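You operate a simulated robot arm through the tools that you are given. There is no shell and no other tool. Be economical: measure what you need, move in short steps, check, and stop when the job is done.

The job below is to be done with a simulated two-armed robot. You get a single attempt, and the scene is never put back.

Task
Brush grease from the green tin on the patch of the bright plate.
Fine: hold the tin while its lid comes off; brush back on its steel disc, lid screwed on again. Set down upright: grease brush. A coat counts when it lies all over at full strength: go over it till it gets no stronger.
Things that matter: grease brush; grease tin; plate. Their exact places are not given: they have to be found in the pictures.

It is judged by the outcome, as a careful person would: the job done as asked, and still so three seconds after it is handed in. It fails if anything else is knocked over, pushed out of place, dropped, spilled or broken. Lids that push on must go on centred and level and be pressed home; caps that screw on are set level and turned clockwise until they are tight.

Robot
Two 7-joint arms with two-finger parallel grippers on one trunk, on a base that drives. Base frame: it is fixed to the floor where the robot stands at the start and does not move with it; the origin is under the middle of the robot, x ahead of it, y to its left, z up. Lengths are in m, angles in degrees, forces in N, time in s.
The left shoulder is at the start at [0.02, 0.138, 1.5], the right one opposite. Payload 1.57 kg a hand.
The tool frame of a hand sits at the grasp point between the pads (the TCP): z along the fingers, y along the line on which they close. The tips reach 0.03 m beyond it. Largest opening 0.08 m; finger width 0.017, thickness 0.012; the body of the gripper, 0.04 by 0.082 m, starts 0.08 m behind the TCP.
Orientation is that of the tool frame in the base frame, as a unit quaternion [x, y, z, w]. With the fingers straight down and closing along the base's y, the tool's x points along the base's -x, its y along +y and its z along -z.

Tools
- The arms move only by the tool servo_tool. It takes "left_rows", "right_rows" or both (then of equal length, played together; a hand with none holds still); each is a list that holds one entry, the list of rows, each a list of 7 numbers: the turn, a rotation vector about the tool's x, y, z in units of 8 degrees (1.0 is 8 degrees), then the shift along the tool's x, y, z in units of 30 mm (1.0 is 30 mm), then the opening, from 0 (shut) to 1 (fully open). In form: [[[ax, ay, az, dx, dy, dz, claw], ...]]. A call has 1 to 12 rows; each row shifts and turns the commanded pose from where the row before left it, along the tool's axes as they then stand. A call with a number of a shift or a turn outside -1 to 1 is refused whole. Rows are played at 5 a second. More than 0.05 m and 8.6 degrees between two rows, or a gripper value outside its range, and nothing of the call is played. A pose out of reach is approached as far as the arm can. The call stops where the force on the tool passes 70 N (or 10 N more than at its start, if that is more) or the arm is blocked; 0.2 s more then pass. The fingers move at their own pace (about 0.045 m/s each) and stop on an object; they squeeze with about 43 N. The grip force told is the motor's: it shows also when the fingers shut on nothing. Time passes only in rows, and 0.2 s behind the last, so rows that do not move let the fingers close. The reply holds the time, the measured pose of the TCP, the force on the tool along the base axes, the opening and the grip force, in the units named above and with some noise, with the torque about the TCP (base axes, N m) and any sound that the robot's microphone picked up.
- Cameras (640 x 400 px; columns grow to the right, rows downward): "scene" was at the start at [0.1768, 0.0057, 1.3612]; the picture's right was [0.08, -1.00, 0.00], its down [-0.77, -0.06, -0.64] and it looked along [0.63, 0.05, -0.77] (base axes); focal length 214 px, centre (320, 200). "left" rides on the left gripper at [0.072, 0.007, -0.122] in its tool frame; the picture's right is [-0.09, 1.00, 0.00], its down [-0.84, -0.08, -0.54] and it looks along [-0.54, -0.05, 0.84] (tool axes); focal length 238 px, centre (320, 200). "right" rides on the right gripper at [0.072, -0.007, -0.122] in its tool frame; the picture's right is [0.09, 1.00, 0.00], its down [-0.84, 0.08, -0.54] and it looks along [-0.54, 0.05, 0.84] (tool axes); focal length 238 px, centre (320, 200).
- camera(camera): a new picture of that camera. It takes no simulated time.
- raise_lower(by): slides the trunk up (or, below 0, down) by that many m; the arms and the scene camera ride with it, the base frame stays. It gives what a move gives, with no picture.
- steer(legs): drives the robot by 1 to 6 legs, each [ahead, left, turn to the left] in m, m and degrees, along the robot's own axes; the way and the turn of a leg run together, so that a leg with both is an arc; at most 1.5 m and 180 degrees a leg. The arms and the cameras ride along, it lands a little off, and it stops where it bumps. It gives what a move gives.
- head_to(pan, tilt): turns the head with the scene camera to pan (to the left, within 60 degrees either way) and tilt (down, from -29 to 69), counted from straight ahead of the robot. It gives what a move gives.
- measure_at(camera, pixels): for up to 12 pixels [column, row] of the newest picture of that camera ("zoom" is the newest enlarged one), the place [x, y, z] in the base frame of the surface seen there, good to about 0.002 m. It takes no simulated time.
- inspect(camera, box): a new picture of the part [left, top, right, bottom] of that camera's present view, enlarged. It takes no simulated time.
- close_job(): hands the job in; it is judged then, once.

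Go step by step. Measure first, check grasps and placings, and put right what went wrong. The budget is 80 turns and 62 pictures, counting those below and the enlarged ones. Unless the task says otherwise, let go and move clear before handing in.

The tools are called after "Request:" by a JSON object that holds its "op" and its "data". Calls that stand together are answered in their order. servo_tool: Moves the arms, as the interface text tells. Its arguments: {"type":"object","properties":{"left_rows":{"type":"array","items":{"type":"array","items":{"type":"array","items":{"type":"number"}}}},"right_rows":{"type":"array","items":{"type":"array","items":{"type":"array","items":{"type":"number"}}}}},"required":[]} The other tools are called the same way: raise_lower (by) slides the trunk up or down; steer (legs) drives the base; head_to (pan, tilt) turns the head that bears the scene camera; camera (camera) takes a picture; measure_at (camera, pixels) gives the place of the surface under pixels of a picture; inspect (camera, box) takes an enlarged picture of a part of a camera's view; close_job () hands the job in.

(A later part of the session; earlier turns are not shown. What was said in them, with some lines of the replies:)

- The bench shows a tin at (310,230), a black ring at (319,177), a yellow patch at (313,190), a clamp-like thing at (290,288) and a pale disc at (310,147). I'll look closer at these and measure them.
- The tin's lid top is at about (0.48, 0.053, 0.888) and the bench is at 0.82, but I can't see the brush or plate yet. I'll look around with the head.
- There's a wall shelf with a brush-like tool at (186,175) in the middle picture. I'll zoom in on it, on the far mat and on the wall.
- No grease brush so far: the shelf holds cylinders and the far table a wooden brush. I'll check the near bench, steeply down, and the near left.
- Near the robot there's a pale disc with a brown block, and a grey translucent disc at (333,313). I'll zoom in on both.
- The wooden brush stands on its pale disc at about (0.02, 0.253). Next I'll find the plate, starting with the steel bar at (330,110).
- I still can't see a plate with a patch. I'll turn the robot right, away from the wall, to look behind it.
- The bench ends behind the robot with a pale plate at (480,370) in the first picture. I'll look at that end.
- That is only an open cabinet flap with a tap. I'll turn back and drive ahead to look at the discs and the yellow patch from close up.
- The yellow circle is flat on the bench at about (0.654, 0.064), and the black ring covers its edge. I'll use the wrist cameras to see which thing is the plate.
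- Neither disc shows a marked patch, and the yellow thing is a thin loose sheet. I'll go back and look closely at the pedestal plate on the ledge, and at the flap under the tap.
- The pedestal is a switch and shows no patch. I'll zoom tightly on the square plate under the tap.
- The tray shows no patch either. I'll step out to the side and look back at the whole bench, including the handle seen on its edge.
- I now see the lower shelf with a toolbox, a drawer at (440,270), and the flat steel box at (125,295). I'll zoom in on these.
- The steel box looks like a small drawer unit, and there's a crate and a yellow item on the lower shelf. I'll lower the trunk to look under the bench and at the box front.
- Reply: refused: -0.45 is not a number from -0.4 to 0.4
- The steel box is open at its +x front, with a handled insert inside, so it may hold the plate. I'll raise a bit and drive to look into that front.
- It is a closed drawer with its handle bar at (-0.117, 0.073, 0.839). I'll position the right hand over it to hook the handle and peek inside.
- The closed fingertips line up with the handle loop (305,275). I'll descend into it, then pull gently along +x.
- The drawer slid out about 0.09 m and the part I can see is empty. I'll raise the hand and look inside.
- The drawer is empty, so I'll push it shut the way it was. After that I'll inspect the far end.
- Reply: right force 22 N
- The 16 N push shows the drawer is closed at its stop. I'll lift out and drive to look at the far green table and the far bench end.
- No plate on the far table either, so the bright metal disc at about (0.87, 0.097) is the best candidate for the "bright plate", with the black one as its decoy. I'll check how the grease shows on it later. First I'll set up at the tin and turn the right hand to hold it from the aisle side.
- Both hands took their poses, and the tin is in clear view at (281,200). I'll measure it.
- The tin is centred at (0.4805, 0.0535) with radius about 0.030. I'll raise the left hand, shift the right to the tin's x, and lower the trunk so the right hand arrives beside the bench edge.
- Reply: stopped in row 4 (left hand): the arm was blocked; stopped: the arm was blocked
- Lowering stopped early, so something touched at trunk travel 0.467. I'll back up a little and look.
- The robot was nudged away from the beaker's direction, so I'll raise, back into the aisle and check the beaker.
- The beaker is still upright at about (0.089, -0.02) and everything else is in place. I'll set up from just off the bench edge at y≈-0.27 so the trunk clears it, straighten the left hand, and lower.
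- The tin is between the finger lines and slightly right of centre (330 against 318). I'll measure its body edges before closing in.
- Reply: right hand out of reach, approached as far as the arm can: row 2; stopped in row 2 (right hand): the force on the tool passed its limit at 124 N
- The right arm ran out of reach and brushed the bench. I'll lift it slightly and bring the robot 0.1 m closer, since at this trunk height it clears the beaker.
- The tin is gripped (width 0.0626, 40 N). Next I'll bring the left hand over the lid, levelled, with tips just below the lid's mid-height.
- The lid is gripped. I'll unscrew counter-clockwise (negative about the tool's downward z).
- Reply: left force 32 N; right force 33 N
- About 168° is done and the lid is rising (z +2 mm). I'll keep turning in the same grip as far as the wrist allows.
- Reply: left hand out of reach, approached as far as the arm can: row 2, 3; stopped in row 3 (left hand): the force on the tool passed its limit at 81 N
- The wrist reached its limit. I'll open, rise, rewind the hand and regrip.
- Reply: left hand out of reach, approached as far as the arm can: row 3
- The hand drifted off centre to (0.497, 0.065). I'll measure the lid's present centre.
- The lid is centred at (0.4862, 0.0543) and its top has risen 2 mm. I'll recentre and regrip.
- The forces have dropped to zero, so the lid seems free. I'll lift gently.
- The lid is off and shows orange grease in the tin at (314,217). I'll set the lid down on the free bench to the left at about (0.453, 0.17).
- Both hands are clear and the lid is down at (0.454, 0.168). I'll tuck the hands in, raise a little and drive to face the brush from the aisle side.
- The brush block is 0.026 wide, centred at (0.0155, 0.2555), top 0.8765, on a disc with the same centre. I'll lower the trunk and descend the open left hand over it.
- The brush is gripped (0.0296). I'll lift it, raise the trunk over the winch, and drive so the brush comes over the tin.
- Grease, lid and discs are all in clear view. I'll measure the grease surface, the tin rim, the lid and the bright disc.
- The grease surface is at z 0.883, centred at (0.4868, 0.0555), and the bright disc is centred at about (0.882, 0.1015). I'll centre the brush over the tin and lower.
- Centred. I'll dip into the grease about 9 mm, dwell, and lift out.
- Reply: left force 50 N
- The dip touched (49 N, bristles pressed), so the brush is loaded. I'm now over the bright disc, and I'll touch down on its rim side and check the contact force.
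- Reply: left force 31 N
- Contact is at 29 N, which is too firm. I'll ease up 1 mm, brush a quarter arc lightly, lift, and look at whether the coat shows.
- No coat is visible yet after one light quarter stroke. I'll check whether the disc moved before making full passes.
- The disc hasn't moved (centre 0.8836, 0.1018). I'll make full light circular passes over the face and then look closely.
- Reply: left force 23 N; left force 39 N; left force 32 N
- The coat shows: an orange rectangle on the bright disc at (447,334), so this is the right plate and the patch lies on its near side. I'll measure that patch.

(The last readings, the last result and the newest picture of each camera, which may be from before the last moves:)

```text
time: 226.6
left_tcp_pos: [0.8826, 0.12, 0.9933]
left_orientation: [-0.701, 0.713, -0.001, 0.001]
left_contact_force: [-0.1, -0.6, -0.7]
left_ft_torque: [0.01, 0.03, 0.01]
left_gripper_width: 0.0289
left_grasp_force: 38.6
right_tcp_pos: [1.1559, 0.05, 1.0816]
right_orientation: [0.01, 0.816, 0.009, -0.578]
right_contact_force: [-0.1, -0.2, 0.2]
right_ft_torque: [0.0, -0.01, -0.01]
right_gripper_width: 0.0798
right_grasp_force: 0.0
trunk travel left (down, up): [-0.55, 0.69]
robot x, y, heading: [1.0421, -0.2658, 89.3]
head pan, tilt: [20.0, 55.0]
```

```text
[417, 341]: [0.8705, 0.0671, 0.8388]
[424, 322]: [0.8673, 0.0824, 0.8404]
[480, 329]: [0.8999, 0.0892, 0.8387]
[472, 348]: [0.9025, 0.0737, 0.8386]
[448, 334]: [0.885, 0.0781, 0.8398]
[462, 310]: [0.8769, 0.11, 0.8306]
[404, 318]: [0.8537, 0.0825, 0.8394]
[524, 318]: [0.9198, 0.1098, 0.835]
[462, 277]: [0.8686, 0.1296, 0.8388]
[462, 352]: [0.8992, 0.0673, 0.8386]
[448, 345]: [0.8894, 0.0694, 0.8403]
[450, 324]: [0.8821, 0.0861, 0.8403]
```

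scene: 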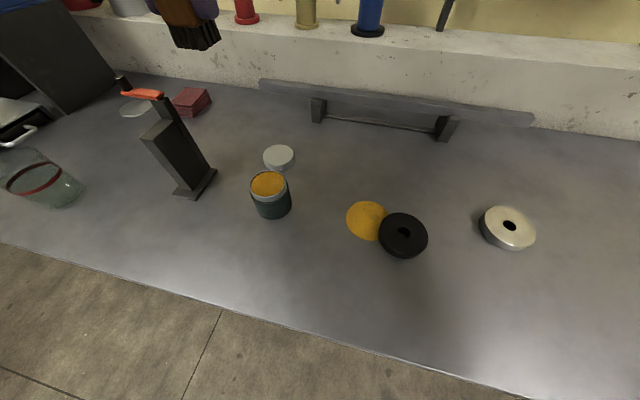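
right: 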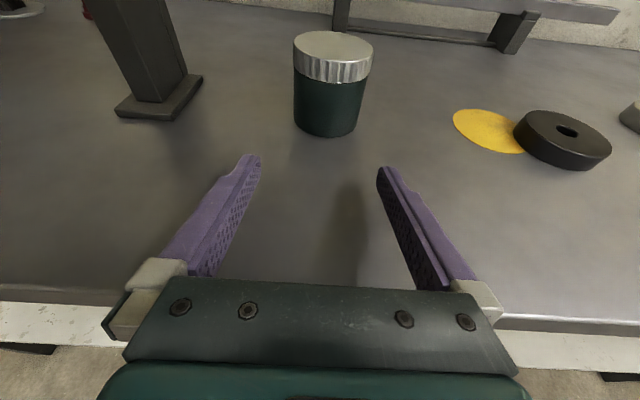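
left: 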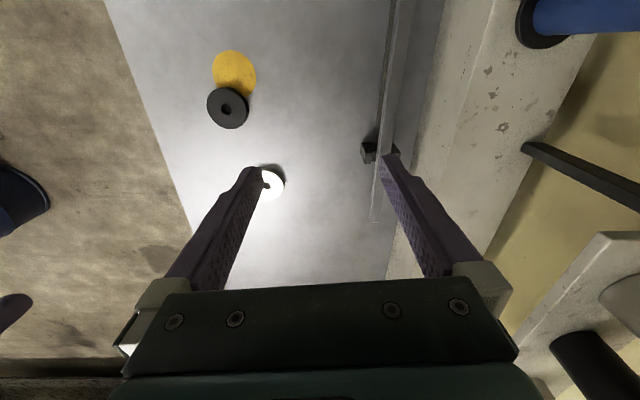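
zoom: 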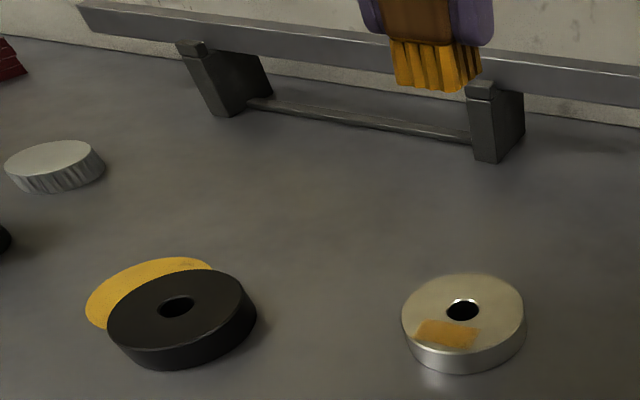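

The patch is about 0.033 × 0.016, centred at (0.885, 0.078) and tilted about 11°. I'll go over it with repeated passes along its length, overlapping past all its edges.

Request:
{"op": "servo_tool", "data": {"left_rows": [[[0, 0, 0, 0.74, 0.21, 0, 0], [0, 0, 0, 0.74, 0.21, 0, 0], [0, 0, 0, 0, 0, 0.95, 0], [0, 0, 0, 0, 0, 0.95, 0], [0, 0, 0, 0, 0, 0.95, 0], [0, 0, 0, 0, 0, 0.95, 0], [0, 0, 0, 0, 0, 0, 0]]]}}

Request:
{"op": "servo_tool", "data": {"left_rows": [[[0, 0, 0, -0.117, -0.567, 0, 0], [0, 0, 0, -0.117, -0.567, 0, 0], [0, 0, 0, 0.117, 0.567, 0, 0], [0, 0, 0, 0.117, 0.567, 0, 0], [0, 0, 0, -0.217, -0.567, 0, 0], [0, 0, 0, -0.117, -0.567, 0, 0], [0, 0, 0, 0.117, 0.567, 0, 0], [0, 0, 0, 0.117, 0.567, 0, 0], [0, 0, 0, 0.083, -0.567, 0, 0], [0, 0, 0, -0.117, -0.567, 0, 0], [0, 0, 0, 0.117, 0.567, 0, 0], [0, 0, 0, 0.017, 0.567, 0, 0]]]}}

Request:
{"op": "servo_tool", "data": {"left_rows": [[[0, 0, 0, -0.117, -0.567, 0, 0], [0, 0, 0, -0.117, -0.567, 0, 0], [0, 0, 0, 0.117, 0.567, 0, 0], [0, 0, 0, 0.117, 0.567, 0, 0], [0, 0, 0, -0.217, -0.567, 0, 0], [0, 0, 0, -0.117, -0.567, 0, 0], [0, 0, 0, 0.117, 0.567, 0, 0], [0, 0, 0, 0.117, 0.567, 0, 0], [0, 0, 0, 0.083, -0.567, 0, 0], [0, 0, 0, -0.117, -0.567, 0, 0], [0, 0, 0, 0.117, 0.567, 0, 0], [0, 0, 0, 0.017, 0.567, 0, 0]]]}}

Request:
{"op": "servo_tool", "data": {"left_rows": [[[0, 0, 0, -0.117, -0.567, 0, 0], [0, 0, 0, -0.117, -0.567, 0, 0], [0, 0, 0, 0.117, 0.567, 0, 0], [0, 0, 0, 0.117, 0.567, 0, 0], [0, 0, 0, -0.217, -0.567, 0, 0], [0, 0, 0, -0.117, -0.567, 0, 0], [0, 0, 0, 0.117, 0.567, 0, 0], [0, 0, 0, 0.117, 0.567, 0, 0], [0, 0, 0, 0, 0, -1, 0], [0, 0, 0, -0.5, 0, -1, 0], [0, 0, 0, -1, 0, -1, 0], [0, 0, 0, 0, 0, -0.8, 0]]]}}

Request:
{"op": "inspect", "data": {"camera": "scene", "box": [220, 100, 320, 170]}}

```text
time: 228.2
left_tcp_pos: [0.8687, 0.0788, 0.882]
left_orientation: [-0.701, 0.714, -0.001, 0.001]
left_contact_force: [-0.8, -1.2, 2.5]
left_ft_torque: [0.0, 0.0, 0.04]
left_gripper_width: 0.0293
left_grasp_force: 39.2
right_tcp_pos: [1.1562, 0.0505, 1.0817]
right_orientation: [0.01, 0.815, 0.009, -0.579]
right_contact_force: [-1.2, -0.6, 0.4]
right_ft_torque: [-0.01, 0.0, 0.02]
right_gripper_width: 0.0801
right_grasp_force: 0.1
trunk travel left (down, up): [-0.55, 0.69]
robot x, y, heading: [1.0389, -0.2671, 89.5]
head pan, tilt: [20.0, 55.0]
```

```text
time: 230.8
left_tcp_pos: [0.8733, 0.0818, 0.8822]
left_orientation: [-0.701, 0.714, -0.001, 0.005]
left_contact_force: [11.8, -2.2, 37.1]
left_ft_torque: [0.0, -0.17, -0.02]
left_gripper_width: 0.029
left_grasp_force: 38.1
right_tcp_pos: [1.1568, 0.0503, 1.0817]
right_orientation: [0.009, 0.816, 0.01, -0.578]
right_contact_force: [0.0, 0.6, -0.4]
right_ft_torque: [0.01, -0.02, 0.01]
right_gripper_width: 0.0798
right_grasp_force: 0.0
trunk travel left (down, up): [-0.55, 0.69]
robot x, y, heading: [1.0406, -0.2679, 89.1]
head pan, tilt: [20.0, 55.0]
```

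```text
time: 233.4
left_tcp_pos: [0.8708, 0.0793, 0.8809]
left_orientation: [-0.701, 0.714, 0.0, 0.002]
left_contact_force: [3.8, -0.1, 15.9]
left_ft_torque: [0.16, -0.08, -0.04]
left_gripper_width: 0.0292
left_grasp_force: 38.9
right_tcp_pos: [1.1565, 0.0523, 1.0814]
right_orientation: [0.009, 0.816, 0.01, -0.578]
right_contact_force: [0.6, -0.1, -0.6]
right_ft_torque: [0.01, -0.03, 0.0]
right_gripper_width: 0.08
right_grasp_force: 0.0
trunk travel left (down, up): [-0.55, 0.69]
robot x, y, heading: [1.039, -0.265, 89.6]
head pan, tilt: [20.0, 55.0]
```

```text
time: 236.0
left_tcp_pos: [0.8683, 0.1234, 0.9945]
left_orientation: [-0.701, 0.713, 0.0, 0.001]
left_contact_force: [0.1, 0.3, -0.4]
left_ft_torque: [0.01, -0.01, 0.0]
left_gripper_width: 0.0293
left_grasp_force: 38.6
right_tcp_pos: [1.1564, 0.0504, 1.0813]
right_orientation: [0.01, 0.815, 0.01, -0.579]
right_contact_force: [0.5, 0.7, -1.0]
right_ft_torque: [-0.01, -0.02, -0.01]
right_gripper_width: 0.0798
right_grasp_force: 0.0
trunk travel left (down, up): [-0.55, 0.69]
robot x, y, heading: [1.0376, -0.268, 89.2]
head pan, tilt: [20.0, 55.0]
```

```text
5.71 times, centred on (270, 135) of scene
```

zoom: 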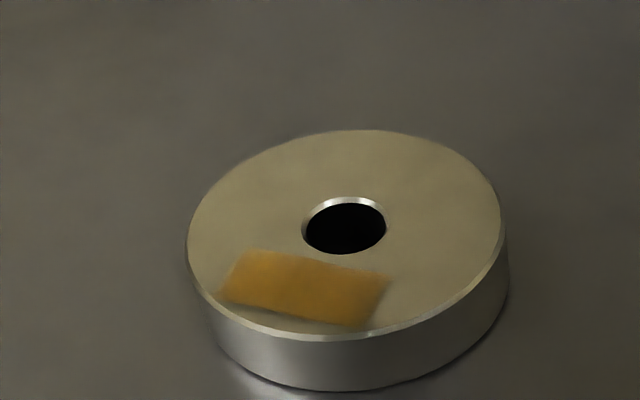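

The patch is coated, but it's a little weaker at the right end and edges. I'll reload the brush once and go over it again.

Request:
{"op": "steer", "data": {"legs": [[-0.068, 0.3815, 0]]}}

```text
time: 238.5
left_tcp_pos: [0.4768, 0.0636, 0.9933]
left_orientation: [-0.701, 0.713, 0.001, 0.001]
left_contact_force: [-0.7, -0.2, -0.7]
left_ft_torque: [0.02, 0.0, -0.03]
left_gripper_width: 0.0291
left_grasp_force: 38.8
right_tcp_pos: [0.7652, -0.0095, 1.0812]
right_orientation: [0.011, 0.815, 0.01, -0.579]
right_contact_force: [0.5, -0.9, 0.0]
right_ft_torque: [-0.02, -0.02, -0.03]
right_gripper_width: 0.0802
right_grasp_force: 0.1
trunk travel left (down, up): [-0.55, 0.69]
robot x, y, heading: [0.6506, -0.3316, 89.3]
head pan, tilt: [20.0, 55.0]
```

Request:
{"op": "servo_tool", "data": {"left_rows": [[[0, 0, 0, 0.27, -0.333, 0, 0], [0, 0, 0, 0, 0, 0.75, 0], [0, 0, 0, 0, 0, 0.75, 0], [0, 0, 0, 0, 0, 0.7, 0], [0, 0, 0, 0, 0, 0.12, 0], [0, 0, 0, 0.05, 0, 0, 0], [0, 0, 0, -0.1, 0, 0, 0], [0, 0, 0, 0.05, 0, 0, 0], [0, 0, 0, 0, 0, -0.72, 0], [0, 0, 0, 0, 0, -0.8, 0], [0, 0, 0, 0, 0, -0.8, 0], [0, 0, 0, 0, 0, 0, 0]]]}}

Request:
{"op": "steer", "data": {"legs": [[0.022, -0.374, 0]]}}

```text
time: 241.1
left_tcp_pos: [0.4831, 0.0525, 0.9952]
left_orientation: [-0.7, 0.714, -0.001, 0.001]
left_contact_force: [-0.5, -0.1, -0.3]
left_ft_torque: [0.0, 0.01, -0.01]
left_gripper_width: 0.0289
left_grasp_force: 39.0
right_tcp_pos: [0.7645, -0.0093, 1.0818]
right_orientation: [0.01, 0.816, 0.01, -0.578]
right_contact_force: [-1.0, -0.2, 0.0]
right_ft_torque: [0.02, -0.01, -0.01]
right_gripper_width: 0.0798
right_grasp_force: 0.1
trunk travel left (down, up): [-0.55, 0.69]
robot x, y, heading: [0.6476, -0.3284, 89.3]
head pan, tilt: [20.0, 55.0]
```

```text
time: 243.4
left_tcp_pos: [0.8491, 0.0692, 0.9948]
left_orientation: [-0.703, 0.711, -0.001, 0.001]
left_contact_force: [-0.8, -0.8, -0.4]
left_ft_torque: [0.0, 0.0, -0.02]
left_gripper_width: 0.029
left_grasp_force: 39.1
right_tcp_pos: [1.1297, 0.0082, 1.0821]
right_orientation: [0.008, 0.815, 0.008, -0.579]
right_contact_force: [-0.2, -0.2, -0.5]
right_ft_torque: [-0.02, 0.04, 0.03]
right_gripper_width: 0.0801
right_grasp_force: 0.0
trunk travel left (down, up): [-0.55, 0.69]
robot x, y, heading: [1.0135, -0.3092, 89.5]
head pan, tilt: [20.0, 55.0]
5 turns are left
```

Only five turns are left, so I'll batch. This batch makes the final passes over the patch, then lifts and drives back to the brush disc.

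Request:
{"op": "servo_tool", "data": {"left_rows": [[[0, 0, 0, -0.18, -0.563, 0, 0], [0, 0, 0, 0, 0, 0.945, 0], [0, 0, 0, 0, 0, 0.945, 0], [0, 0, 0, 0, 0, 0.945, 0], [0, 0, 0, 0, 0, 0.945, 0], [0, 0, 0, 0, 0, 0.02, 0], [0, 0, 0, -0.15, -0.7, 0, 0], [0, 0, 0, -0.15, -0.7, 0, 0], [0, 0, 0, 0.15, 0.7, 0, 0], [0, 0, 0, 0.15, 0.7, 0, 0]]]}}

Request:
{"op": "servo_tool", "data": {"left_rows": [[[0, 0, 0, -0.25, -0.7, 0, 0], [0, 0, 0, -0.15, -0.7, 0, 0], [0, 0, 0, 0.15, 0.7, 0, 0], [0, 0, 0, 0.15, 0.7, 0, 0], [0, 0, 0, 0.05, -0.7, 0, 0], [0, 0, 0, -0.15, -0.7, 0, 0], [0, 0, 0, 0.15, 0.7, 0, 0], [0, 0, 0, 0.05, 0.7, 0, 0], [0, 0, 0, -0.15, -0.7, 0, 0], [0, 0, 0, -0.15, -0.7, 0, 0], [0, 0, 0, 0.15, 0.7, 0, 0], [0, 0, 0, 0.15, 0.7, 0, 0]]]}}

Request:
{"op": "servo_tool", "data": {"left_rows": [[[0, 0, 0, -0.25, -0.7, 0, 0], [0, 0, 0, -0.15, -0.7, 0, 0], [0, 0, 0, 0.15, 0.7, 0, 0], [0, 0, 0, 0.15, 0.7, 0, 0], [0, 0, 0, 0.05, -0.7, 0, 0], [0, 0, 0, -0.15, -0.7, 0, 0], [0, 0, 0, 0.15, 0.7, 0, 0], [0, 0, 0, 0.05, 0.7, 0, 0], [0, 0, 0, -0.15, -0.7, 0, 0], [0, 0, 0, -0.15, -0.7, 0, 0], [0, 0, 0, 0.15, 0.7, 0, 0], [0, 0, 0, 0.15, 0.7, 0, 0]]]}}

Request:
{"op": "servo_tool", "data": {"left_rows": [[[0, 0, 0, 0, 0, -0.9, 0], [0, 0, 0, 0, 0, -1, 0], [0, 0, 0, 0, 0, -1, 0], [0, 0, 0, 0, 0, -0.9, 0], [0, 0, 0, 0, 0, 0, 0]]]}}

Request:
{"op": "raise_lower", "data": {"by": 0.12}}

Request:
{"op": "steer", "data": {"legs": [[0, 0.85, 0], [0.18, 0, 0]]}}

Request:
{"op": "raise_lower", "data": {"by": -0.12}}

```text
time: 245.6
left_tcp_pos: [0.8677, 0.0785, 0.8801]
left_orientation: [-0.702, 0.712, 0.0, 0.006]
left_contact_force: [7.7, 1.5, 27.4]
left_ft_torque: [0.16, -0.31, -0.02]
left_gripper_width: 0.0293
left_grasp_force: 39.0
right_tcp_pos: [1.1314, 0.0101, 1.0828]
right_orientation: [0.007, 0.817, 0.009, -0.577]
right_contact_force: [0.5, 0.4, 0.3]
right_ft_torque: [0.01, 0.0, 0.0]
right_gripper_width: 0.08
right_grasp_force: 0.0
trunk travel left (down, up): [-0.55, 0.69]
robot x, y, heading: [1.017, -0.306, 89.7]
head pan, tilt: [20.0, 55.0]
```

```text
time: 248.2
left_tcp_pos: [0.8689, 0.077, 0.8816]
left_orientation: [-0.703, 0.711, 0.0, 0.005]
left_contact_force: [6.3, 1.5, 23.6]
left_ft_torque: [-0.02, -0.3, 0.01]
left_gripper_width: 0.0289
left_grasp_force: 39.2
right_tcp_pos: [1.13, 0.0095, 1.0812]
right_orientation: [0.008, 0.816, 0.009, -0.578]
right_contact_force: [0.1, 0.6, 0.6]
right_ft_torque: [-0.03, -0.01, -0.01]
right_gripper_width: 0.0799
right_grasp_force: 0.1
trunk travel left (down, up): [-0.55, 0.69]
robot x, y, heading: [1.0174, -0.3105, 89.6]
head pan, tilt: [20.0, 55.0]
```

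```text
time: 250.8
left_tcp_pos: [0.8677, 0.0771, 0.8823]
left_orientation: [-0.702, 0.712, 0.0, 0.003]
left_contact_force: [4.8, 1.0, 16.4]
left_ft_torque: [0.02, -0.21, -0.01]
left_gripper_width: 0.0292
left_grasp_force: 39.0
right_tcp_pos: [1.1302, 0.0087, 1.0816]
right_orientation: [0.006, 0.816, 0.008, -0.578]
right_contact_force: [0.1, -1.1, 0.0]
right_ft_torque: [0.0, -0.02, 0.0]
right_gripper_width: 0.0802
right_grasp_force: 0.0
trunk travel left (down, up): [-0.55, 0.69]
robot x, y, heading: [1.0169, -0.3115, 89.6]
head pan, tilt: [20.0, 55.0]
```

```text
time: 252.0
left_tcp_pos: [0.867, 0.0749, 0.9988]
left_orientation: [-0.704, 0.711, 0.0, 0.0]
left_contact_force: [0.3, -0.8, -1.1]
left_ft_torque: [0.02, -0.03, -0.02]
left_gripper_width: 0.0294
left_grasp_force: 38.5
right_tcp_pos: [1.1293, 0.0077, 1.0825]
right_orientation: [0.008, 0.815, 0.008, -0.579]
right_contact_force: [0.2, 0.3, -0.1]
right_ft_torque: [0.02, 0.01, 0.04]
right_gripper_width: 0.08
right_grasp_force: 0.1
trunk travel left (down, up): [-0.55, 0.69]
robot x, y, heading: [1.0176, -0.3095, 89.4]
head pan, tilt: [20.0, 55.0]
```

```text
time: 253.5
left_tcp_pos: [0.8678, 0.0757, 1.119]
left_orientation: [-0.704, 0.71, -0.001, 0.0]
left_contact_force: [-0.5, 0.3, -0.3]
left_ft_torque: [0.0, 0.04, 0.01]
left_gripper_width: 0.0293
left_grasp_force: 39.0
right_tcp_pos: [1.1297, 0.0085, 1.2007]
right_orientation: [0.007, 0.816, 0.008, -0.579]
right_contact_force: [-0.2, -0.4, -1.1]
right_ft_torque: [-0.02, -0.01, 0.0]
right_gripper_width: 0.0801
right_grasp_force: 0.1
trunk travel left (down, up): [-0.67, 0.57]
robot x, y, heading: [1.0176, -0.3087, 89.4]
head pan, tilt: [20.0, 55.0]
```

```text
time: 259.2
left_tcp_pos: [0.0088, 0.259, 1.1178]
left_orientation: [-0.707, 0.708, -0.001, 0.001]
left_contact_force: [0.6, 0.0, -1.2]
left_ft_torque: [-0.01, 0.01, 0.03]
left_gripper_width: 0.029
left_grasp_force: 38.9
right_tcp_pos: [0.2725, 0.1959, 1.2019]
right_orientation: [0.003, 0.816, 0.004, -0.579]
right_contact_force: [0.1, 0.4, 0.0]
right_ft_torque: [-0.03, -0.02, -0.04]
right_gripper_width: 0.0802
right_grasp_force: 0.0
trunk travel left (down, up): [-0.67, 0.57]
robot x, y, heading: [0.1591, -0.1244, 90.2]
head pan, tilt: [20.0, 55.0]
```

```text
time: 260.7
left_tcp_pos: [0.0112, 0.2591, 0.9953]
left_orientation: [-0.707, 0.707, -0.003, -0.001]
left_contact_force: [0.5, 0.2, -0.7]
left_ft_torque: [-0.01, 0.03, -0.02]
left_gripper_width: 0.0292
left_grasp_force: 38.8
right_tcp_pos: [0.2738, 0.1931, 1.0804]
right_orientation: [0.005, 0.817, 0.005, -0.577]
right_contact_force: [0.0, -0.2, -0.2]
right_ft_torque: [0.01, 0.01, -0.01]
right_gripper_width: 0.0802
right_grasp_force: 0.1
trunk travel left (down, up): [-0.55, 0.69]
robot x, y, heading: [0.1574, -0.1258, 90.0]
head pan, tilt: [20.0, 55.0]
4 turns are left
```

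I'm over the brush disc with a small offset. I'll correct it, set the brush down upright, release, and drive back to the tin pose with both hands staged.

Request:
{"op": "servo_tool", "data": {"left_rows": [[[0, 0, 0, 0.12, -0.18, 0.5, 0], [0, 0, 0, 0, 0, 0.9, 0], [0, 0, 0, 0, 0, 0.9, 0], [0, 0, 0, 0, 0, 0.9, 0], [0, 0, 0, 0, 0, 0.9, 0], [0, 0, 0, 0, 0, 0.12, 0], [0, 0, 0, 0, 0, 0.04, 0], [0, 0, 0, 0, 0, 0, 0.6], [0, 0, 0, 0, 0, 0, 0.7], [0, 0, 0, 0, 0, 0, 0.8], [0, 0, 0, 0, 0, -0.7, 0.8], [0, 0, 0, 0, 0, -1, 1]]]}}

Request:
{"op": "servo_tool", "data": {"left_rows": [[[0, 0, 0, 0, 0, -1, 1], [0, 0, 0, 0, 0, -1, 1], [0, 0, 0, 0, 0, -1, 1], [0, 0, 0, 0, 0, 0, 1]]]}}

Request:
{"op": "raise_lower", "data": {"by": 0.12}}

Request:
{"op": "steer", "data": {"legs": [[-0.35, 0, 0], [0, 0, -90], [0.005, 0.33, 0]]}}

Request:
{"op": "raise_lower", "data": {"by": -0.12}}

Request:
{"op": "servo_tool", "data": {"left_rows": [[[0, 0, 0, 0.52, 0.945, 0, 1], [0, 0, 0, 0.52, 0.945, 0, 1], [0, 0, 0, 0.52, 0.945, 0, 1], [0, 0, 0, 0.52, 0.945, 0, 1], [0, 0, 0, 0.52, 0.945, 0, 1], [0, 0, 0, 0.52, 0.945, 0, 1], [0, 0, -1, 0, 0, 0, 1], [0, 0, -1, 0, 0, 0, 1], [0, 0, -1, 0, 0, 0, 1], [0, 0, -1, 0, 0, 0, 1]]], "right_rows": [[[0, 0, 0, -0.825, 0, 0.268, 1], [0, 0, 0, -0.825, 0, 0.268, 1], [0, 0, 0, -0.825, 0, 0.268, 1], [0, 0, 0, -0.825, 0, 0.268, 1], [0, 0, 0, -0.825, 0, 0.268, 1], [0, 0, 0, -0.825, 0, 0.268, 1], [0, 0, 0, -0.825, 0, 0.268, 1], [0, 0, 0, -0.825, 0, 0.268, 1], [0, 0, 0, -0.7, 0, 0.23, 1], [0, 0, 0, 0, 0, 0, 1]]]}}

Request:
{"op": "servo_tool", "data": {"left_rows": [[[0, 0, -1, 0, 0, 0, 1], [0, 0, -1, 0, 0, 0, 1], [0, 0, -1, 0, 0, 0, 1], [0, 0, -1, 0, 0, 0, 1], [0, 0, -1, 0, 0, 0, 1], [0, 0, -1, 0, 0, 0, 1], [0, 0, -1, 0, 0, 0, 1], [0, 0, -1, 0, 0, 0, 1], [0, 0, -0.9, 0, 0, 0, 1], [0, 0, 0, 0, 0, 0, 1]]]}}

Request:
{"op": "head_to", "data": {"pan": 30, "tilt": 45}}

Request:
{"op": "camera", "data": {"camera": "scene"}}

```text
time: 263.3
left_tcp_pos: [0.0134, 0.256, 0.9207]
left_orientation: [-0.707, 0.708, -0.002, 0.0]
left_contact_force: [-0.2, -0.5, 0.4]
left_ft_torque: [0.0, -0.01, -0.01]
left_gripper_width: 0.0797
left_grasp_force: 0.1
right_tcp_pos: [0.2722, 0.1947, 1.0804]
right_orientation: [0.003, 0.816, 0.004, -0.578]
right_contact_force: [-0.3, -0.2, -0.6]
right_ft_torque: [-0.04, 0.0, 0.01]
right_gripper_width: 0.0799
right_grasp_force: 0.0
trunk travel left (down, up): [-0.55, 0.69]
robot x, y, heading: [0.1624, -0.1238, 89.9]
head pan, tilt: [20.0, 55.0]
```

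```text
time: 264.3
left_tcp_pos: [0.0148, 0.2534, 1.0079]
left_orientation: [-0.706, 0.708, -0.003, 0.0]
left_contact_force: [0.7, 0.4, -0.6]
left_ft_torque: [-0.01, 0.0, 0.01]
left_gripper_width: 0.08
left_grasp_force: 0.1
right_tcp_pos: [0.2742, 0.1936, 1.0811]
right_orientation: [0.005, 0.816, 0.004, -0.578]
right_contact_force: [-0.5, 0.2, -0.2]
right_ft_torque: [0.0, 0.03, 0.02]
right_gripper_width: 0.08
right_grasp_force: 0.1
trunk travel left (down, up): [-0.55, 0.69]
robot x, y, heading: [0.1615, -0.1252, 90.3]
head pan, tilt: [20.0, 55.0]
```

```text
time: 265.8
left_tcp_pos: [0.0135, 0.2551, 1.1286]
left_orientation: [-0.706, 0.708, 0.0, 0.0]
left_contact_force: [0.5, -0.7, 0.1]
left_ft_torque: [0.0, 0.02, -0.01]
left_gripper_width: 0.0803
left_grasp_force: 0.1
right_tcp_pos: [0.2725, 0.1948, 1.2012]
right_orientation: [0.004, 0.816, 0.005, -0.578]
right_contact_force: [-0.5, -0.1, 0.5]
right_ft_torque: [0.0, 0.02, 0.03]
right_gripper_width: 0.08
right_grasp_force: 0.1
trunk travel left (down, up): [-0.67, 0.57]
robot x, y, heading: [0.1608, -0.1244, 90.1]
head pan, tilt: [20.0, 55.0]
```

```text
time: 273.7
left_tcp_pos: [0.5461, 0.0028, 1.1304]
left_orientation: [0.001, 1.0, -0.001, 0.0]
left_contact_force: [0.0, 0.4, -0.9]
left_ft_torque: [0.02, 0.0, -0.01]
left_gripper_width: 0.0801
left_grasp_force: 0.0
right_tcp_pos: [0.4862, -0.2564, 1.2016]
right_orientation: [0.58, 0.574, 0.413, -0.405]
right_contact_force: [-0.9, -0.9, 0.3]
right_ft_torque: [0.0, 0.01, 0.0]
right_gripper_width: 0.0799
right_grasp_force: 0.1
trunk travel left (down, up): [-0.67, 0.57]
robot x, y, heading: [0.1658, -0.1456, 0.3]
head pan, tilt: [20.0, 55.0]
```

```text
time: 275.2
left_tcp_pos: [0.5467, 0.0031, 1.0108]
left_orientation: [0.001, 1.0, 0.0, 0.0]
left_contact_force: [0.2, 0.8, 0.1]
left_ft_torque: [0.0, 0.03, -0.01]
left_gripper_width: 0.08
left_grasp_force: 0.1
right_tcp_pos: [0.486, -0.2562, 1.0811]
right_orientation: [0.579, 0.574, 0.413, -0.406]
right_contact_force: [0.4, 0.5, -0.1]
right_ft_torque: [0.04, 0.0, -0.03]
right_gripper_width: 0.0801
right_grasp_force: 0.1
trunk travel left (down, up): [-0.55, 0.69]
robot x, y, heading: [0.1663, -0.1483, 0.0]
head pan, tilt: [20.0, 55.0]
```

```text
time: 277.4
left_tcp_pos: [0.4515, 0.1726, 1.0083]
left_orientation: [-0.276, 0.961, -0.001, -0.001]
left_contact_force: [-0.2, -0.2, 0.4]
left_ft_torque: [-0.01, -0.01, 0.01]
left_gripper_width: 0.0799
left_grasp_force: 0.1
right_tcp_pos: [0.4861, -0.2628, 0.8505]
right_orientation: [0.579, 0.574, 0.412, -0.406]
right_contact_force: [-1.3, -0.2, 0.1]
right_ft_torque: [0.03, 0.0, 0.03]
right_gripper_width: 0.0798
right_grasp_force: 0.0
trunk travel left (down, up): [-0.55, 0.69]
robot x, y, heading: [0.1671, -0.1418, 0.2]
head pan, tilt: [20.0, 55.0]
```

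```text
time: 279.6
left_tcp_pos: [0.4538, 0.1729, 1.0091]
left_orientation: [0.784, -0.621, 0.0, 0.001]
left_contact_force: [-0.1, -0.1, 0.2]
left_ft_torque: [-0.04, -0.04, 0.02]
left_gripper_width: 0.0802
left_grasp_force: 0.1
right_tcp_pos: [0.4858, -0.2645, 0.8516]
right_orientation: [0.58, 0.574, 0.413, -0.405]
right_contact_force: [-0.5, 0.2, -0.1]
right_ft_torque: [0.01, 0.0, -0.01]
right_gripper_width: 0.0799
right_grasp_force: 0.1
trunk travel left (down, up): [-0.55, 0.69]
robot x, y, heading: [0.1669, -0.1465, 0.2]
head pan, tilt: [20.0, 55.0]
```

```text
time: 280.3
left_tcp_pos: [0.4517, 0.1736, 1.0104]
left_orientation: [0.784, -0.621, 0.0, 0.001]
left_contact_force: [-0.4, -0.3, 0.7]
left_ft_torque: [-0.02, -0.03, 0.0]
left_gripper_width: 0.0799
left_grasp_force: 0.0
right_tcp_pos: [0.4873, -0.2639, 0.8509]
right_orientation: [0.579, 0.574, 0.413, -0.406]
right_contact_force: [-0.1, -1.0, -0.6]
right_ft_torque: [-0.01, 0.01, 0.0]
right_gripper_width: 0.08
right_grasp_force: 0.1
trunk travel left (down, up): [-0.55, 0.69]
robot x, y, heading: [0.1653, -0.1452, 0.1]
head pan, tilt: [30.0, 45.0]
```

```text
0 pictures are left
3 turns are left
```

scene: 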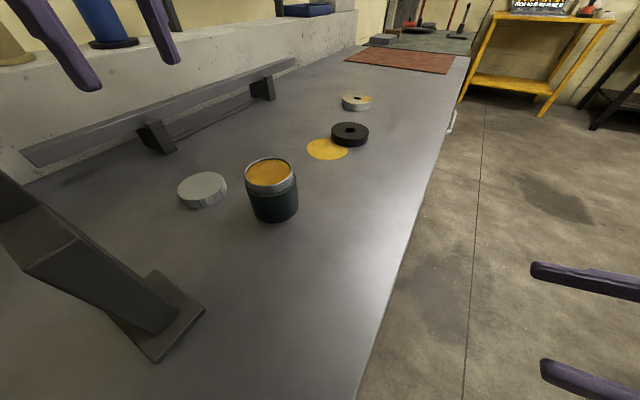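

The brush is back, and lid, tin and the coated plate at (360,98) look right. I'll now measure tin and lid, hold the tin with the right hand, pick up the lid and carry it above the tin.

Request:
{"op": "measure_at", "data": {"camera": "scene", "pixels": [[270, 173], [248, 172], [292, 170], [270, 162], [270, 185], [203, 186], [181, 187], [224, 183], [203, 175], [203, 198]]}}

Request:
{"op": "servo_tool", "data": {"right_rows": [[[0, 0, 0, 0.26, -0.012, 0.91, 1], [0, 0, 0, 0.26, -0.012, 0.91, 1], [0, 0, 0, 0.28, -0.012, 0.902, 1], [0, 0, 0, 0.28, -0.012, 0.902, 1], [0, 0, 0, 0.28, -0.012, 0.902, 1], [0, 0, 0, 0.28, -0.012, 0.902, 1], [0, 0, 0, 0.285, -0.012, 0.902, 1], [0, 0, 0, 0.285, -0.012, 0.902, 1], [0, 0, 0, 0.285, -0.012, 0.902, 1], [0, 0, 0, 0.285, -0.012, 0.902, 1], [0, 0, 0, 0.285, -0.012, 0.902, 1], [0, 0, 0, 0, 0, 0, 1]]]}}

Request:
{"op": "servo_tool", "data": {"left_rows": [[[0, 0, 0, 0.175, -0.045, 0, 1], [0, 0, 0, 0, 0, 0.95, 1], [0, 0, 0, 0, 0, 0.95, 1], [0, 0, 0, 0, 0, 0.95, 1], [0, 0, 0, 0, 0, 0.95, 1], [0, 0, 0, 0, 0, 0.95, 1], [0, 0, 0, 0, 0, 0.43, 1], [0, 0, 0, 0, 0, 0, 1], [0, 0, 0, 0, 0, 0, 0], [0, 0, 0, 0, 0, 0, 0], [0, 0, 0, 0, 0, 0, 0]]], "right_rows": [[[0, 0, 0, 0, 0, 0, 0], [0, 0, 0, 0, 0, 0, 0], [0, 0, 0, 0, 0, 0, 0], [0, 0, 0, 0, 0, 0, 0], [0, 0, 0, 0, 0, 0, 0], [0, 0, 0, 0, 0, 0, 0], [0, 0, 0, 0, 0, 0, 0], [0, 0, 0, 0, 0, 0, 0], [0, 0, 0, 0, 0, 0, 0], [0, 0, 0, 0, 0, 0, 0], [0, 0, 0, 0, 0, 0, 0]]]}}

Request:
{"op": "servo_tool", "data": {"left_rows": [[[0, 0, 0, 0, 0, -0.87, 0], [0, 0, 0, 0, 0, -0.87, 0], [0, 0, 0, 0, 0, -0.87, 0], [0, 0, 0, 0, 0, -0.87, 0], [0, 0, 0, 0, 0, -0.87, 0], [0, 0, 0, 0.783, -0.034, 0, 0], [0, 0, 0, 0.783, -0.034, 0, 0], [0, 0, 0, 0.783, -0.034, 0, 0], [0, 0, 0, 0.783, -0.034, 0, 0], [0, 0, 0, 0.783, -0.034, 0, 0], [0, 0, 0, 0, 0, 0, 0], [0, 0, 0, 0, 0, 0, 0]]]}}

```text
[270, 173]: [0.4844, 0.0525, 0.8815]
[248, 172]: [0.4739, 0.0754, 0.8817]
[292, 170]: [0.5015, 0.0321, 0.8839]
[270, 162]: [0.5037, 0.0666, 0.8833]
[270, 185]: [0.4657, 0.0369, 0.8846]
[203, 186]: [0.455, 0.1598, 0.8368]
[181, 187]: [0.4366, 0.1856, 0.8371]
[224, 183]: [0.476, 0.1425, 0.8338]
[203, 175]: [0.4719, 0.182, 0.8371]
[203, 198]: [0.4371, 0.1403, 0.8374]
```

```text
time: 282.9
left_tcp_pos: [0.4535, 0.1719, 1.0097]
left_orientation: [0.783, -0.621, 0.0, 0.001]
left_contact_force: [0.3, 0.6, 0.3]
left_ft_torque: [0.02, -0.03, 0.02]
left_gripper_width: 0.0799
left_grasp_force: 0.0
right_tcp_pos: [0.4851, 0.0501, 0.8393]
right_orientation: [0.579, 0.574, 0.413, -0.406]
right_contact_force: [-0.2, -0.3, -0.2]
right_ft_torque: [0.01, -0.03, 0.01]
right_gripper_width: 0.0797
right_grasp_force: 0.1
trunk travel left (down, up): [-0.55, 0.69]
robot x, y, heading: [0.1674, -0.1445, 0.2]
head pan, tilt: [30.0, 45.0]
```

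```text
time: 285.3
left_tcp_pos: [0.4546, 0.1672, 0.8547]
left_orientation: [0.784, -0.621, 0.001, 0.0]
left_contact_force: [-0.5, 0.2, -0.1]
left_ft_torque: [-0.01, 0.04, 0.05]
left_gripper_width: 0.0628
left_grasp_force: 29.8
right_tcp_pos: [0.4851, 0.0502, 0.8405]
right_orientation: [0.58, 0.573, 0.414, -0.405]
right_contact_force: [-0.1, 0.3, 3.5]
right_ft_torque: [-0.02, 0.18, 0.01]
right_gripper_width: 0.0624
right_grasp_force: 42.7
trunk travel left (down, up): [-0.55, 0.69]
robot x, y, heading: [0.1709, -0.1432, 0.1]
head pan, tilt: [30.0, 45.0]
```

```text
time: 287.9
left_tcp_pos: [0.4872, 0.0545, 0.9841]
left_orientation: [0.784, -0.621, 0.001, 0.0]
left_contact_force: [1.1, 0.0, -0.5]
left_ft_torque: [-0.02, -0.01, -0.03]
left_gripper_width: 0.0626
left_grasp_force: 42.8
right_tcp_pos: [0.4851, 0.0513, 0.8395]
right_orientation: [0.579, 0.574, 0.413, -0.405]
right_contact_force: [-0.6, -0.2, 5.5]
right_ft_torque: [0.0, 0.24, -0.02]
right_gripper_width: 0.0623
right_grasp_force: 43.3
trunk travel left (down, up): [-0.55, 0.69]
robot x, y, heading: [0.1677, -0.146, -0.1]
head pan, tilt: [30.0, 45.0]
2 turns are left
```

The tin is held and the lid hangs centred above it. I'll lower it level and screw clockwise in strokes with regrips until tight, then release both hands and back away.

Request:
{"op": "servo_tool", "data": {"left_rows": [[[0, 0, 0, -0.043, 0.04, 0, 0], [0, 0, 0, 0, 0, 0.8, 0], [0, 0, 0, 0, 0, 0.8, 0], [0, 0, 0, 0, 0, 0.8, 0], [0, 0, 0, 0, 0, 0.08, 0], [0, 0, 0, 0, 0, 0, 0]]]}}

Request:
{"op": "servo_tool", "data": {"left_rows": [[[0, 0, 1, 0, 0, 0.005, 0], [0, 0, 1, 0, 0, 0.005, 0], [0, 0, 1, 0, 0, 0.005, 0], [0, 0, 1, 0, 0, 0.005, 0], [0, 0, 1, 0, 0, 0.005, 0], [0, 0, 1, 0, 0, 0.005, 0], [0, 0, 1, 0, 0, 0.005, 0], [0, 0, 1, 0, 0, 0.005, 0], [0, 0, 1, 0, 0, 0.005, 0], [0, 0, 1, 0, 0, 0.005, 0]]]}}

Request:
{"op": "servo_tool", "data": {"left_rows": [[[0, 0, 1, 0, 0, 0.005, 0], [0, 0, 1, 0, 0, 0.005, 0], [0, 0, 1, 0, 0, 0.005, 0], [0, 0, 1, 0, 0, 0.005, 0], [0, 0, 1, 0, 0, 0.005, 0], [0, 0, 1, 0, 0, 0.005, 0], [0, 0, 1, 0, 0, 0.005, 0], [0, 0, 1, 0, 0, 0.005, 0], [0, 0, 1, 0, 0, 0.005, 0], [0, 0, 1, 0, 0, 0.005, 0], [0, 0, 0, 0, 0, 0, 0]]]}}

Request:
{"op": "servo_tool", "data": {"left_rows": [[[0, 0, 0, 0, 0, 0, 1], [0, 0, 0, 0, 0, 0, 1], [0, 0, 0, 0, 0, -0.8, 1], [0, 0, -1, 0, 0, 0, 1], [0, 0, -1, 0, 0, 0, 1], [0, 0, -1, 0, 0, 0, 1], [0, 0, -1, 0, 0, 0, 1], [0, 0, -1, 0, 0, 0, 1], [0, 0, -1, 0, 0, 0, 1], [0, 0, -1, 0, 0, 0, 1], [0, 0, -1, 0, 0, 0, 1], [0, 0, -1, 0, 0, 0, 1]]]}}

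Request:
{"op": "servo_tool", "data": {"left_rows": [[[0, 0, -1, 0, 0, 0, 1], [0, 0, -1, 0, 0, 0, 1], [0, 0, -1, 0, 0, 0, 1], [0, 0, -1, 0, 0, 0, 1], [0, 0, -1, 0, 0, 0, 1], [0, 0, -1, 0, 0, 0, 1], [0, 0, -1, 0, 0, 0, 1], [0, 0, -1, 0, 0, 0, 1], [0, 0, -1, 0, 0, 0, 1], [0, 0, -1, 0, 0, 0, 1], [0, 0, 0, 0, 0, 0.8, 1], [0, 0, 0, 0, 0, 0, 1]]]}}

Request:
{"op": "servo_tool", "data": {"left_rows": [[[0, 0, 0, 0, 0, 0, 0], [0, 0, 0, 0, 0, 0, 0], [0, 0, 0, 0, 0, 0, 0], [0, 0, 1, 0, 0, 0.004, 0], [0, 0, 1, 0, 0, 0.004, 0], [0, 0, 1, 0, 0, 0.004, 0], [0, 0, 1, 0, 0, 0.004, 0], [0, 0, 1, 0, 0, 0.004, 0], [0, 0, 1, 0, 0, 0.004, 0], [0, 0, 1, 0, 0, 0.004, 0], [0, 0, 1, 0, 0, 0.004, 0], [0, 0, 1, 0, 0, 0.004, 0]]]}}

Request:
{"op": "servo_tool", "data": {"left_rows": [[[0, 0, 1, 0, 0, 0.003, 0], [0, 0, 1, 0, 0, 0.003, 0], [0, 0, 1, 0, 0, 0.003, 0], [0, 0, 1, 0, 0, 0.003, 0], [0, 0, 1, 0, 0, 0.003, 0], [0, 0, 1, 0, 0, 0.003, 0], [0, 0, 1, 0, 0, 0.003, 0], [0, 0, 1, 0, 0, 0.003, 0], [0, 0, 1, 0, 0, 0.003, 0], [0, 0, 1, 0, 0, 0.003, 0], [0, 0, 1, 0, 0, 0.003, 0], [0, 0, 0, 0, 0, 0, 0]]]}}

Request:
{"op": "servo_tool", "data": {"left_rows": [[[0, 0, 0, 0, 0, 0, 1], [0, 0, 0, 0, 0, 0, 1], [0, 0, 0, 0, 0, -0.8, 1], [0, 0, -1, 0, 0, 0, 1], [0, 0, -1, 0, 0, 0, 1], [0, 0, -1, 0, 0, 0, 1], [0, 0, -1, 0, 0, 0, 1], [0, 0, -1, 0, 0, 0, 1], [0, 0, -1, 0, 0, 0, 1], [0, 0, -1, 0, 0, 0, 1], [0, 0, -1, 0, 0, 0, 1], [0, 0, -1, 0, 0, 0, 1]]]}}

Request:
{"op": "servo_tool", "data": {"left_rows": [[[0, 0, -1, 0, 0, 0, 1], [0, 0, -1, 0, 0, 0, 1], [0, 0, -1, 0, 0, 0, 1], [0, 0, 0, 0, 0, 0.8, 1], [0, 0, 0, 0, 0, 0, 1], [0, 0, 0, 0, 0, 0, 0], [0, 0, 0, 0, 0, 0, 0], [0, 0, 0, 0, 0, 0, 0]]]}}

Request:
{"op": "servo_tool", "data": {"left_rows": [[[0, 0, 1, 0, 0, 0.002, 0], [0, 0, 1, 0, 0, 0.002, 0], [0, 0, 1, 0, 0, 0.002, 0], [0, 0, 1, 0, 0, 0.002, 0], [0, 0, 1, 0, 0, 0.002, 0], [0, 0, 1, 0, 0, 0.002, 0], [0, 0, 1, 0, 0, 0.002, 0], [0, 0, 1, 0, 0, 0.002, 0], [0, 0, 1, 0, 0, 0.002, 0], [0, 0, 1, 0, 0, 0.002, 0], [0, 0, 1, 0, 0, 0.002, 0], [0, 0, 0, 0, 0, 0, 0]]]}}

Request:
{"op": "servo_tool", "data": {"left_rows": [[[0, 0, 0, 0, 0, 0, 1], [0, 0, 0, 0, 0, 0, 1], [0, 0, 0, 0, 0, 0, 1], [0, 0, 0, 0, 0, -0.8, 1], [0, 0, 0, 0, 0, -1, 1], [0, 0, 0, 0, 0, -1, 1], [0, 0, 0, 0, 0, -0.8, 1], [0, 0, 0, 0, 0, 0, 1]]]}}

Request:
{"op": "servo_tool", "data": {"right_rows": [[[0, 0, 0, 0, 0, 0, 1], [0, 0, 0, 0, 0, 0, 1], [0, 0, 0, 0, 0, 0, 1], [0, 0, 0, -0.25, 0, -0.9, 1], [0, 0, 0, -0.25, 0, -0.9, 1], [0, 0, 0, -0.25, 0, -0.9, 1], [0, 0, 0, -0.25, 0, -0.9, 1], [0, 0, 0, -0.25, 0, -0.9, 1], [0, 0, 0, 0, 0, 0, 1]]]}}

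```text
time: 289.3
left_tcp_pos: [0.4844, 0.0555, 0.9084]
left_orientation: [0.784, -0.621, 0.001, 0.0]
left_contact_force: [0.4, 4.1, -3.6]
left_ft_torque: [0.18, -0.66, -0.02]
left_gripper_width: 0.0625
left_grasp_force: 42.9
right_tcp_pos: [0.4854, 0.05, 0.839]
right_orientation: [0.579, 0.574, 0.412, -0.406]
right_contact_force: [0.7, -4.0, 5.1]
right_ft_torque: [0.09, 0.79, -0.03]
right_gripper_width: 0.0627
right_grasp_force: 42.7
trunk travel left (down, up): [-0.55, 0.69]
robot x, y, heading: [0.169, -0.1452, -0.1]
head pan, tilt: [30.0, 45.0]
```

```text
time: 291.5
left_tcp_pos: [0.4855, 0.0564, 0.9101]
left_orientation: [-0.199, 0.98, -0.001, 0.001]
left_contact_force: [16.7, 4.1, -21.5]
left_ft_torque: [0.39, -0.2, 0.04]
left_gripper_width: 0.0623
left_grasp_force: 43.2
right_tcp_pos: [0.4834, 0.0504, 0.8406]
right_orientation: [0.579, 0.575, 0.412, -0.407]
right_contact_force: [-16.1, -4.0, 18.5]
right_ft_torque: [0.02, -1.03, 0.07]
right_gripper_width: 0.0628
right_grasp_force: 42.9
trunk travel left (down, up): [-0.55, 0.69]
robot x, y, heading: [0.1644, -0.145, 0.2]
head pan, tilt: [30.0, 45.0]
```

```text
time: 293.9
left_tcp_pos: [0.4852, 0.0545, 0.9085]
left_orientation: [0.478, 0.878, -0.004, 0.002]
left_contact_force: [10.6, -12.2, -17.8]
left_ft_torque: [-0.39, -0.29, 0.0]
left_gripper_width: 0.0624
left_grasp_force: 43.1
right_tcp_pos: [0.4849, 0.05, 0.8405]
right_orientation: [0.578, 0.574, 0.413, -0.407]
right_contact_force: [-10.0, 12.2, 15.6]
right_ft_torque: [-0.41, -0.38, 0.05]
right_gripper_width: 0.0623
right_grasp_force: 43.1
trunk travel left (down, up): [-0.55, 0.69]
robot x, y, heading: [0.1664, -0.1437, 0.3]
head pan, tilt: [30.0, 45.0]
```

```text
time: 296.5
left_tcp_pos: [0.4841, 0.0561, 0.9326]
left_orientation: [-0.134, 0.991, -0.001, -0.001]
left_contact_force: [0.0, 0.0, 0.7]
left_ft_torque: [-0.02, 0.0, 0.02]
left_gripper_width: 0.0797
left_grasp_force: 0.1
right_tcp_pos: [0.4838, 0.0508, 0.838]
right_orientation: [0.58, 0.574, 0.413, -0.405]
right_contact_force: [-0.2, -0.6, -0.1]
right_ft_torque: [-0.01, 0.03, -0.03]
right_gripper_width: 0.0621
right_grasp_force: 42.8
trunk travel left (down, up): [-0.55, 0.69]
robot x, y, heading: [0.1677, -0.1438, -0.2]
head pan, tilt: [30.0, 45.0]
```

```text
time: 299.1
left_tcp_pos: [0.4845, 0.0571, 0.9074]
left_orientation: [0.738, -0.675, 0.001, 0.001]
left_contact_force: [-0.6, 0.1, 0.2]
left_ft_torque: [-0.03, -0.01, 0.0]
left_gripper_width: 0.08
left_grasp_force: 0.1
right_tcp_pos: [0.4857, 0.0494, 0.8386]
right_orientation: [0.579, 0.574, 0.412, -0.406]
right_contact_force: [-0.7, -0.7, -0.1]
right_ft_torque: [-0.01, -0.03, 0.01]
right_gripper_width: 0.0628
right_grasp_force: 43.3
trunk travel left (down, up): [-0.55, 0.69]
robot x, y, heading: [0.1661, -0.144, 0.1]
head pan, tilt: [30.0, 45.0]
```

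```text
time: 301.7
left_tcp_pos: [0.4857, 0.0556, 0.9074]
left_orientation: [-0.199, 0.98, -0.003, -0.001]
left_contact_force: [9.6, -3.5, 0.4]
left_ft_torque: [-0.44, -0.82, 0.71]
left_gripper_width: 0.062
left_grasp_force: 43.1
right_tcp_pos: [0.4845, 0.0509, 0.8383]
right_orientation: [0.58, 0.573, 0.413, -0.406]
right_contact_force: [-8.7, 3.6, -1.1]
right_ft_torque: [0.23, 0.14, -0.69]
right_gripper_width: 0.0626
right_grasp_force: 42.8
trunk travel left (down, up): [-0.55, 0.69]
robot x, y, heading: [0.1671, -0.1443, -0.1]
head pan, tilt: [30.0, 45.0]
```

```text
time: 304.3
left_tcp_pos: [0.4833, 0.0566, 0.9063]
left_orientation: [0.537, 0.844, -0.002, 0.001]
left_contact_force: [-5.2, -1.4, 9.5]
left_ft_torque: [-0.19, -0.13, 1.52]
left_gripper_width: 0.062
left_grasp_force: 42.8
right_tcp_pos: [0.4845, 0.0516, 0.8386]
right_orientation: [0.58, 0.574, 0.411, -0.406]
right_contact_force: [3.2, 0.1, -0.1]
right_ft_torque: [0.24, 0.75, -1.38]
right_gripper_width: 0.0626
right_grasp_force: 43.6
trunk travel left (down, up): [-0.55, 0.69]
robot x, y, heading: [0.1683, -0.1429, 0.0]
head pan, tilt: [30.0, 45.0]
```

```text
time: 306.9
left_tcp_pos: [0.485, 0.0559, 0.9301]
left_orientation: [-0.064, 0.998, -0.001, -0.001]
left_contact_force: [0.8, -0.3, -0.3]
left_ft_torque: [0.02, 0.03, 0.01]
left_gripper_width: 0.0798
left_grasp_force: 0.1
right_tcp_pos: [0.485, 0.0511, 0.8383]
right_orientation: [0.579, 0.574, 0.413, -0.406]
right_contact_force: [-0.8, 1.2, 1.5]
right_ft_torque: [0.1, 0.13, -0.04]
right_gripper_width: 0.0626
right_grasp_force: 43.4
trunk travel left (down, up): [-0.55, 0.69]
robot x, y, heading: [0.1649, -0.1435, 0.1]
head pan, tilt: [30.0, 45.0]
```

```text
time: 308.7
left_tcp_pos: [0.4839, 0.0551, 0.9061]
left_orientation: [-0.269, 0.963, -0.002, 0.0]
left_contact_force: [3.5, -6.2, -0.6]
left_ft_torque: [-0.19, -0.14, 0.07]
left_gripper_width: 0.0628
left_grasp_force: 30.7
right_tcp_pos: [0.4848, 0.0498, 0.8387]
right_orientation: [0.579, 0.575, 0.412, -0.406]
right_contact_force: [-4.2, 6.1, -0.2]
right_ft_torque: [-0.21, -0.14, -0.07]
right_gripper_width: 0.0626
right_grasp_force: 43.3
trunk travel left (down, up): [-0.55, 0.69]
robot x, y, heading: [0.1692, -0.147, 0.3]
head pan, tilt: [30.0, 45.0]
```

```text
time: 311.3
left_tcp_pos: [0.485, 0.0565, 0.9039]
left_orientation: [0.476, 0.879, -0.001, -0.001]
left_contact_force: [-4.9, 2.7, -0.8]
left_ft_torque: [-0.03, -0.16, 1.18]
left_gripper_width: 0.0618
left_grasp_force: 42.7
right_tcp_pos: [0.4841, 0.0509, 0.8401]
right_orientation: [0.58, 0.574, 0.413, -0.406]
right_contact_force: [4.4, -3.0, 0.1]
right_ft_torque: [0.17, 0.51, -1.21]
right_gripper_width: 0.0626
right_grasp_force: 43.1
trunk travel left (down, up): [-0.55, 0.69]
robot x, y, heading: [0.1674, -0.1442, 0.0]
head pan, tilt: [30.0, 45.0]
```

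```text
time: 313.1
left_tcp_pos: [0.4824, 0.0567, 1.012]
left_orientation: [0.475, 0.88, -0.001, 0.0]
left_contact_force: [-0.1, -0.6, 1.0]
left_ft_torque: [0.01, -0.01, 0.02]
left_gripper_width: 0.0801
left_grasp_force: 0.2
right_tcp_pos: [0.4846, 0.0499, 0.8406]
right_orientation: [0.58, 0.574, 0.412, -0.405]
right_contact_force: [1.2, 1.1, -1.3]
right_ft_torque: [0.0, 0.01, -0.04]
right_gripper_width: 0.0627
right_grasp_force: 43.2
trunk travel left (down, up): [-0.55, 0.69]
robot x, y, heading: [0.1648, -0.1464, 0.2]
head pan, tilt: [30.0, 45.0]
```

```text
time: 315.1
left_tcp_pos: [0.482, 0.0567, 1.0106]
left_orientation: [0.477, 0.879, -0.002, 0.0]
left_contact_force: [-0.2, 0.3, -0.4]
left_ft_torque: [-0.05, -0.02, 0.01]
left_gripper_width: 0.08
left_grasp_force: 0.0
right_tcp_pos: [0.483, -0.0882, 0.848]
right_orientation: [0.579, 0.575, 0.412, -0.406]
right_contact_force: [0.0, -0.2, -0.1]
right_ft_torque: [-0.01, -0.01, 0.0]
right_gripper_width: 0.0803
right_grasp_force: 0.1
trunk travel left (down, up): [-0.55, 0.69]
robot x, y, heading: [0.1638, -0.1438, 0.0]
head pan, tilt: [30.0, 45.0]
1 turns are left
```

The lid's tightening torque reached about 1.2–1.5 N m and then the grip slipped, with the lid at its original height, so it is tight. Both hands are clear and the brush is back on its disc, so I'm handing in.

Request:
{"op": "close_job", "data": {}}

```text
The job is handed in.
```

I handed the job in: the patch on the bright plate is greased, the brush is back on its steel disc, and the tin's lid is screwed on again. With no pictures or turns left at the end, I did not check three things up close:

- **Coat strength:** I reloaded the brush and went over the patch many more times after my last close-up. That close-up showed it slightly weak at one end and the edges.
- **Brush:** I set it down and let go by measured position, so I did not confirm in a picture that it is standing upright.
- **Lid:** I judged it tight from the turning force (about 1.2–1.5 N m, until my grip slipped) and its height.

Two other things happened along the way. The robot's body touched the beaker once while lowering; it stayed upright and close to where it was. I also opened the small steel drawer while looking for the plate and closed it again. The tin moved a few millimetres while it was being held.
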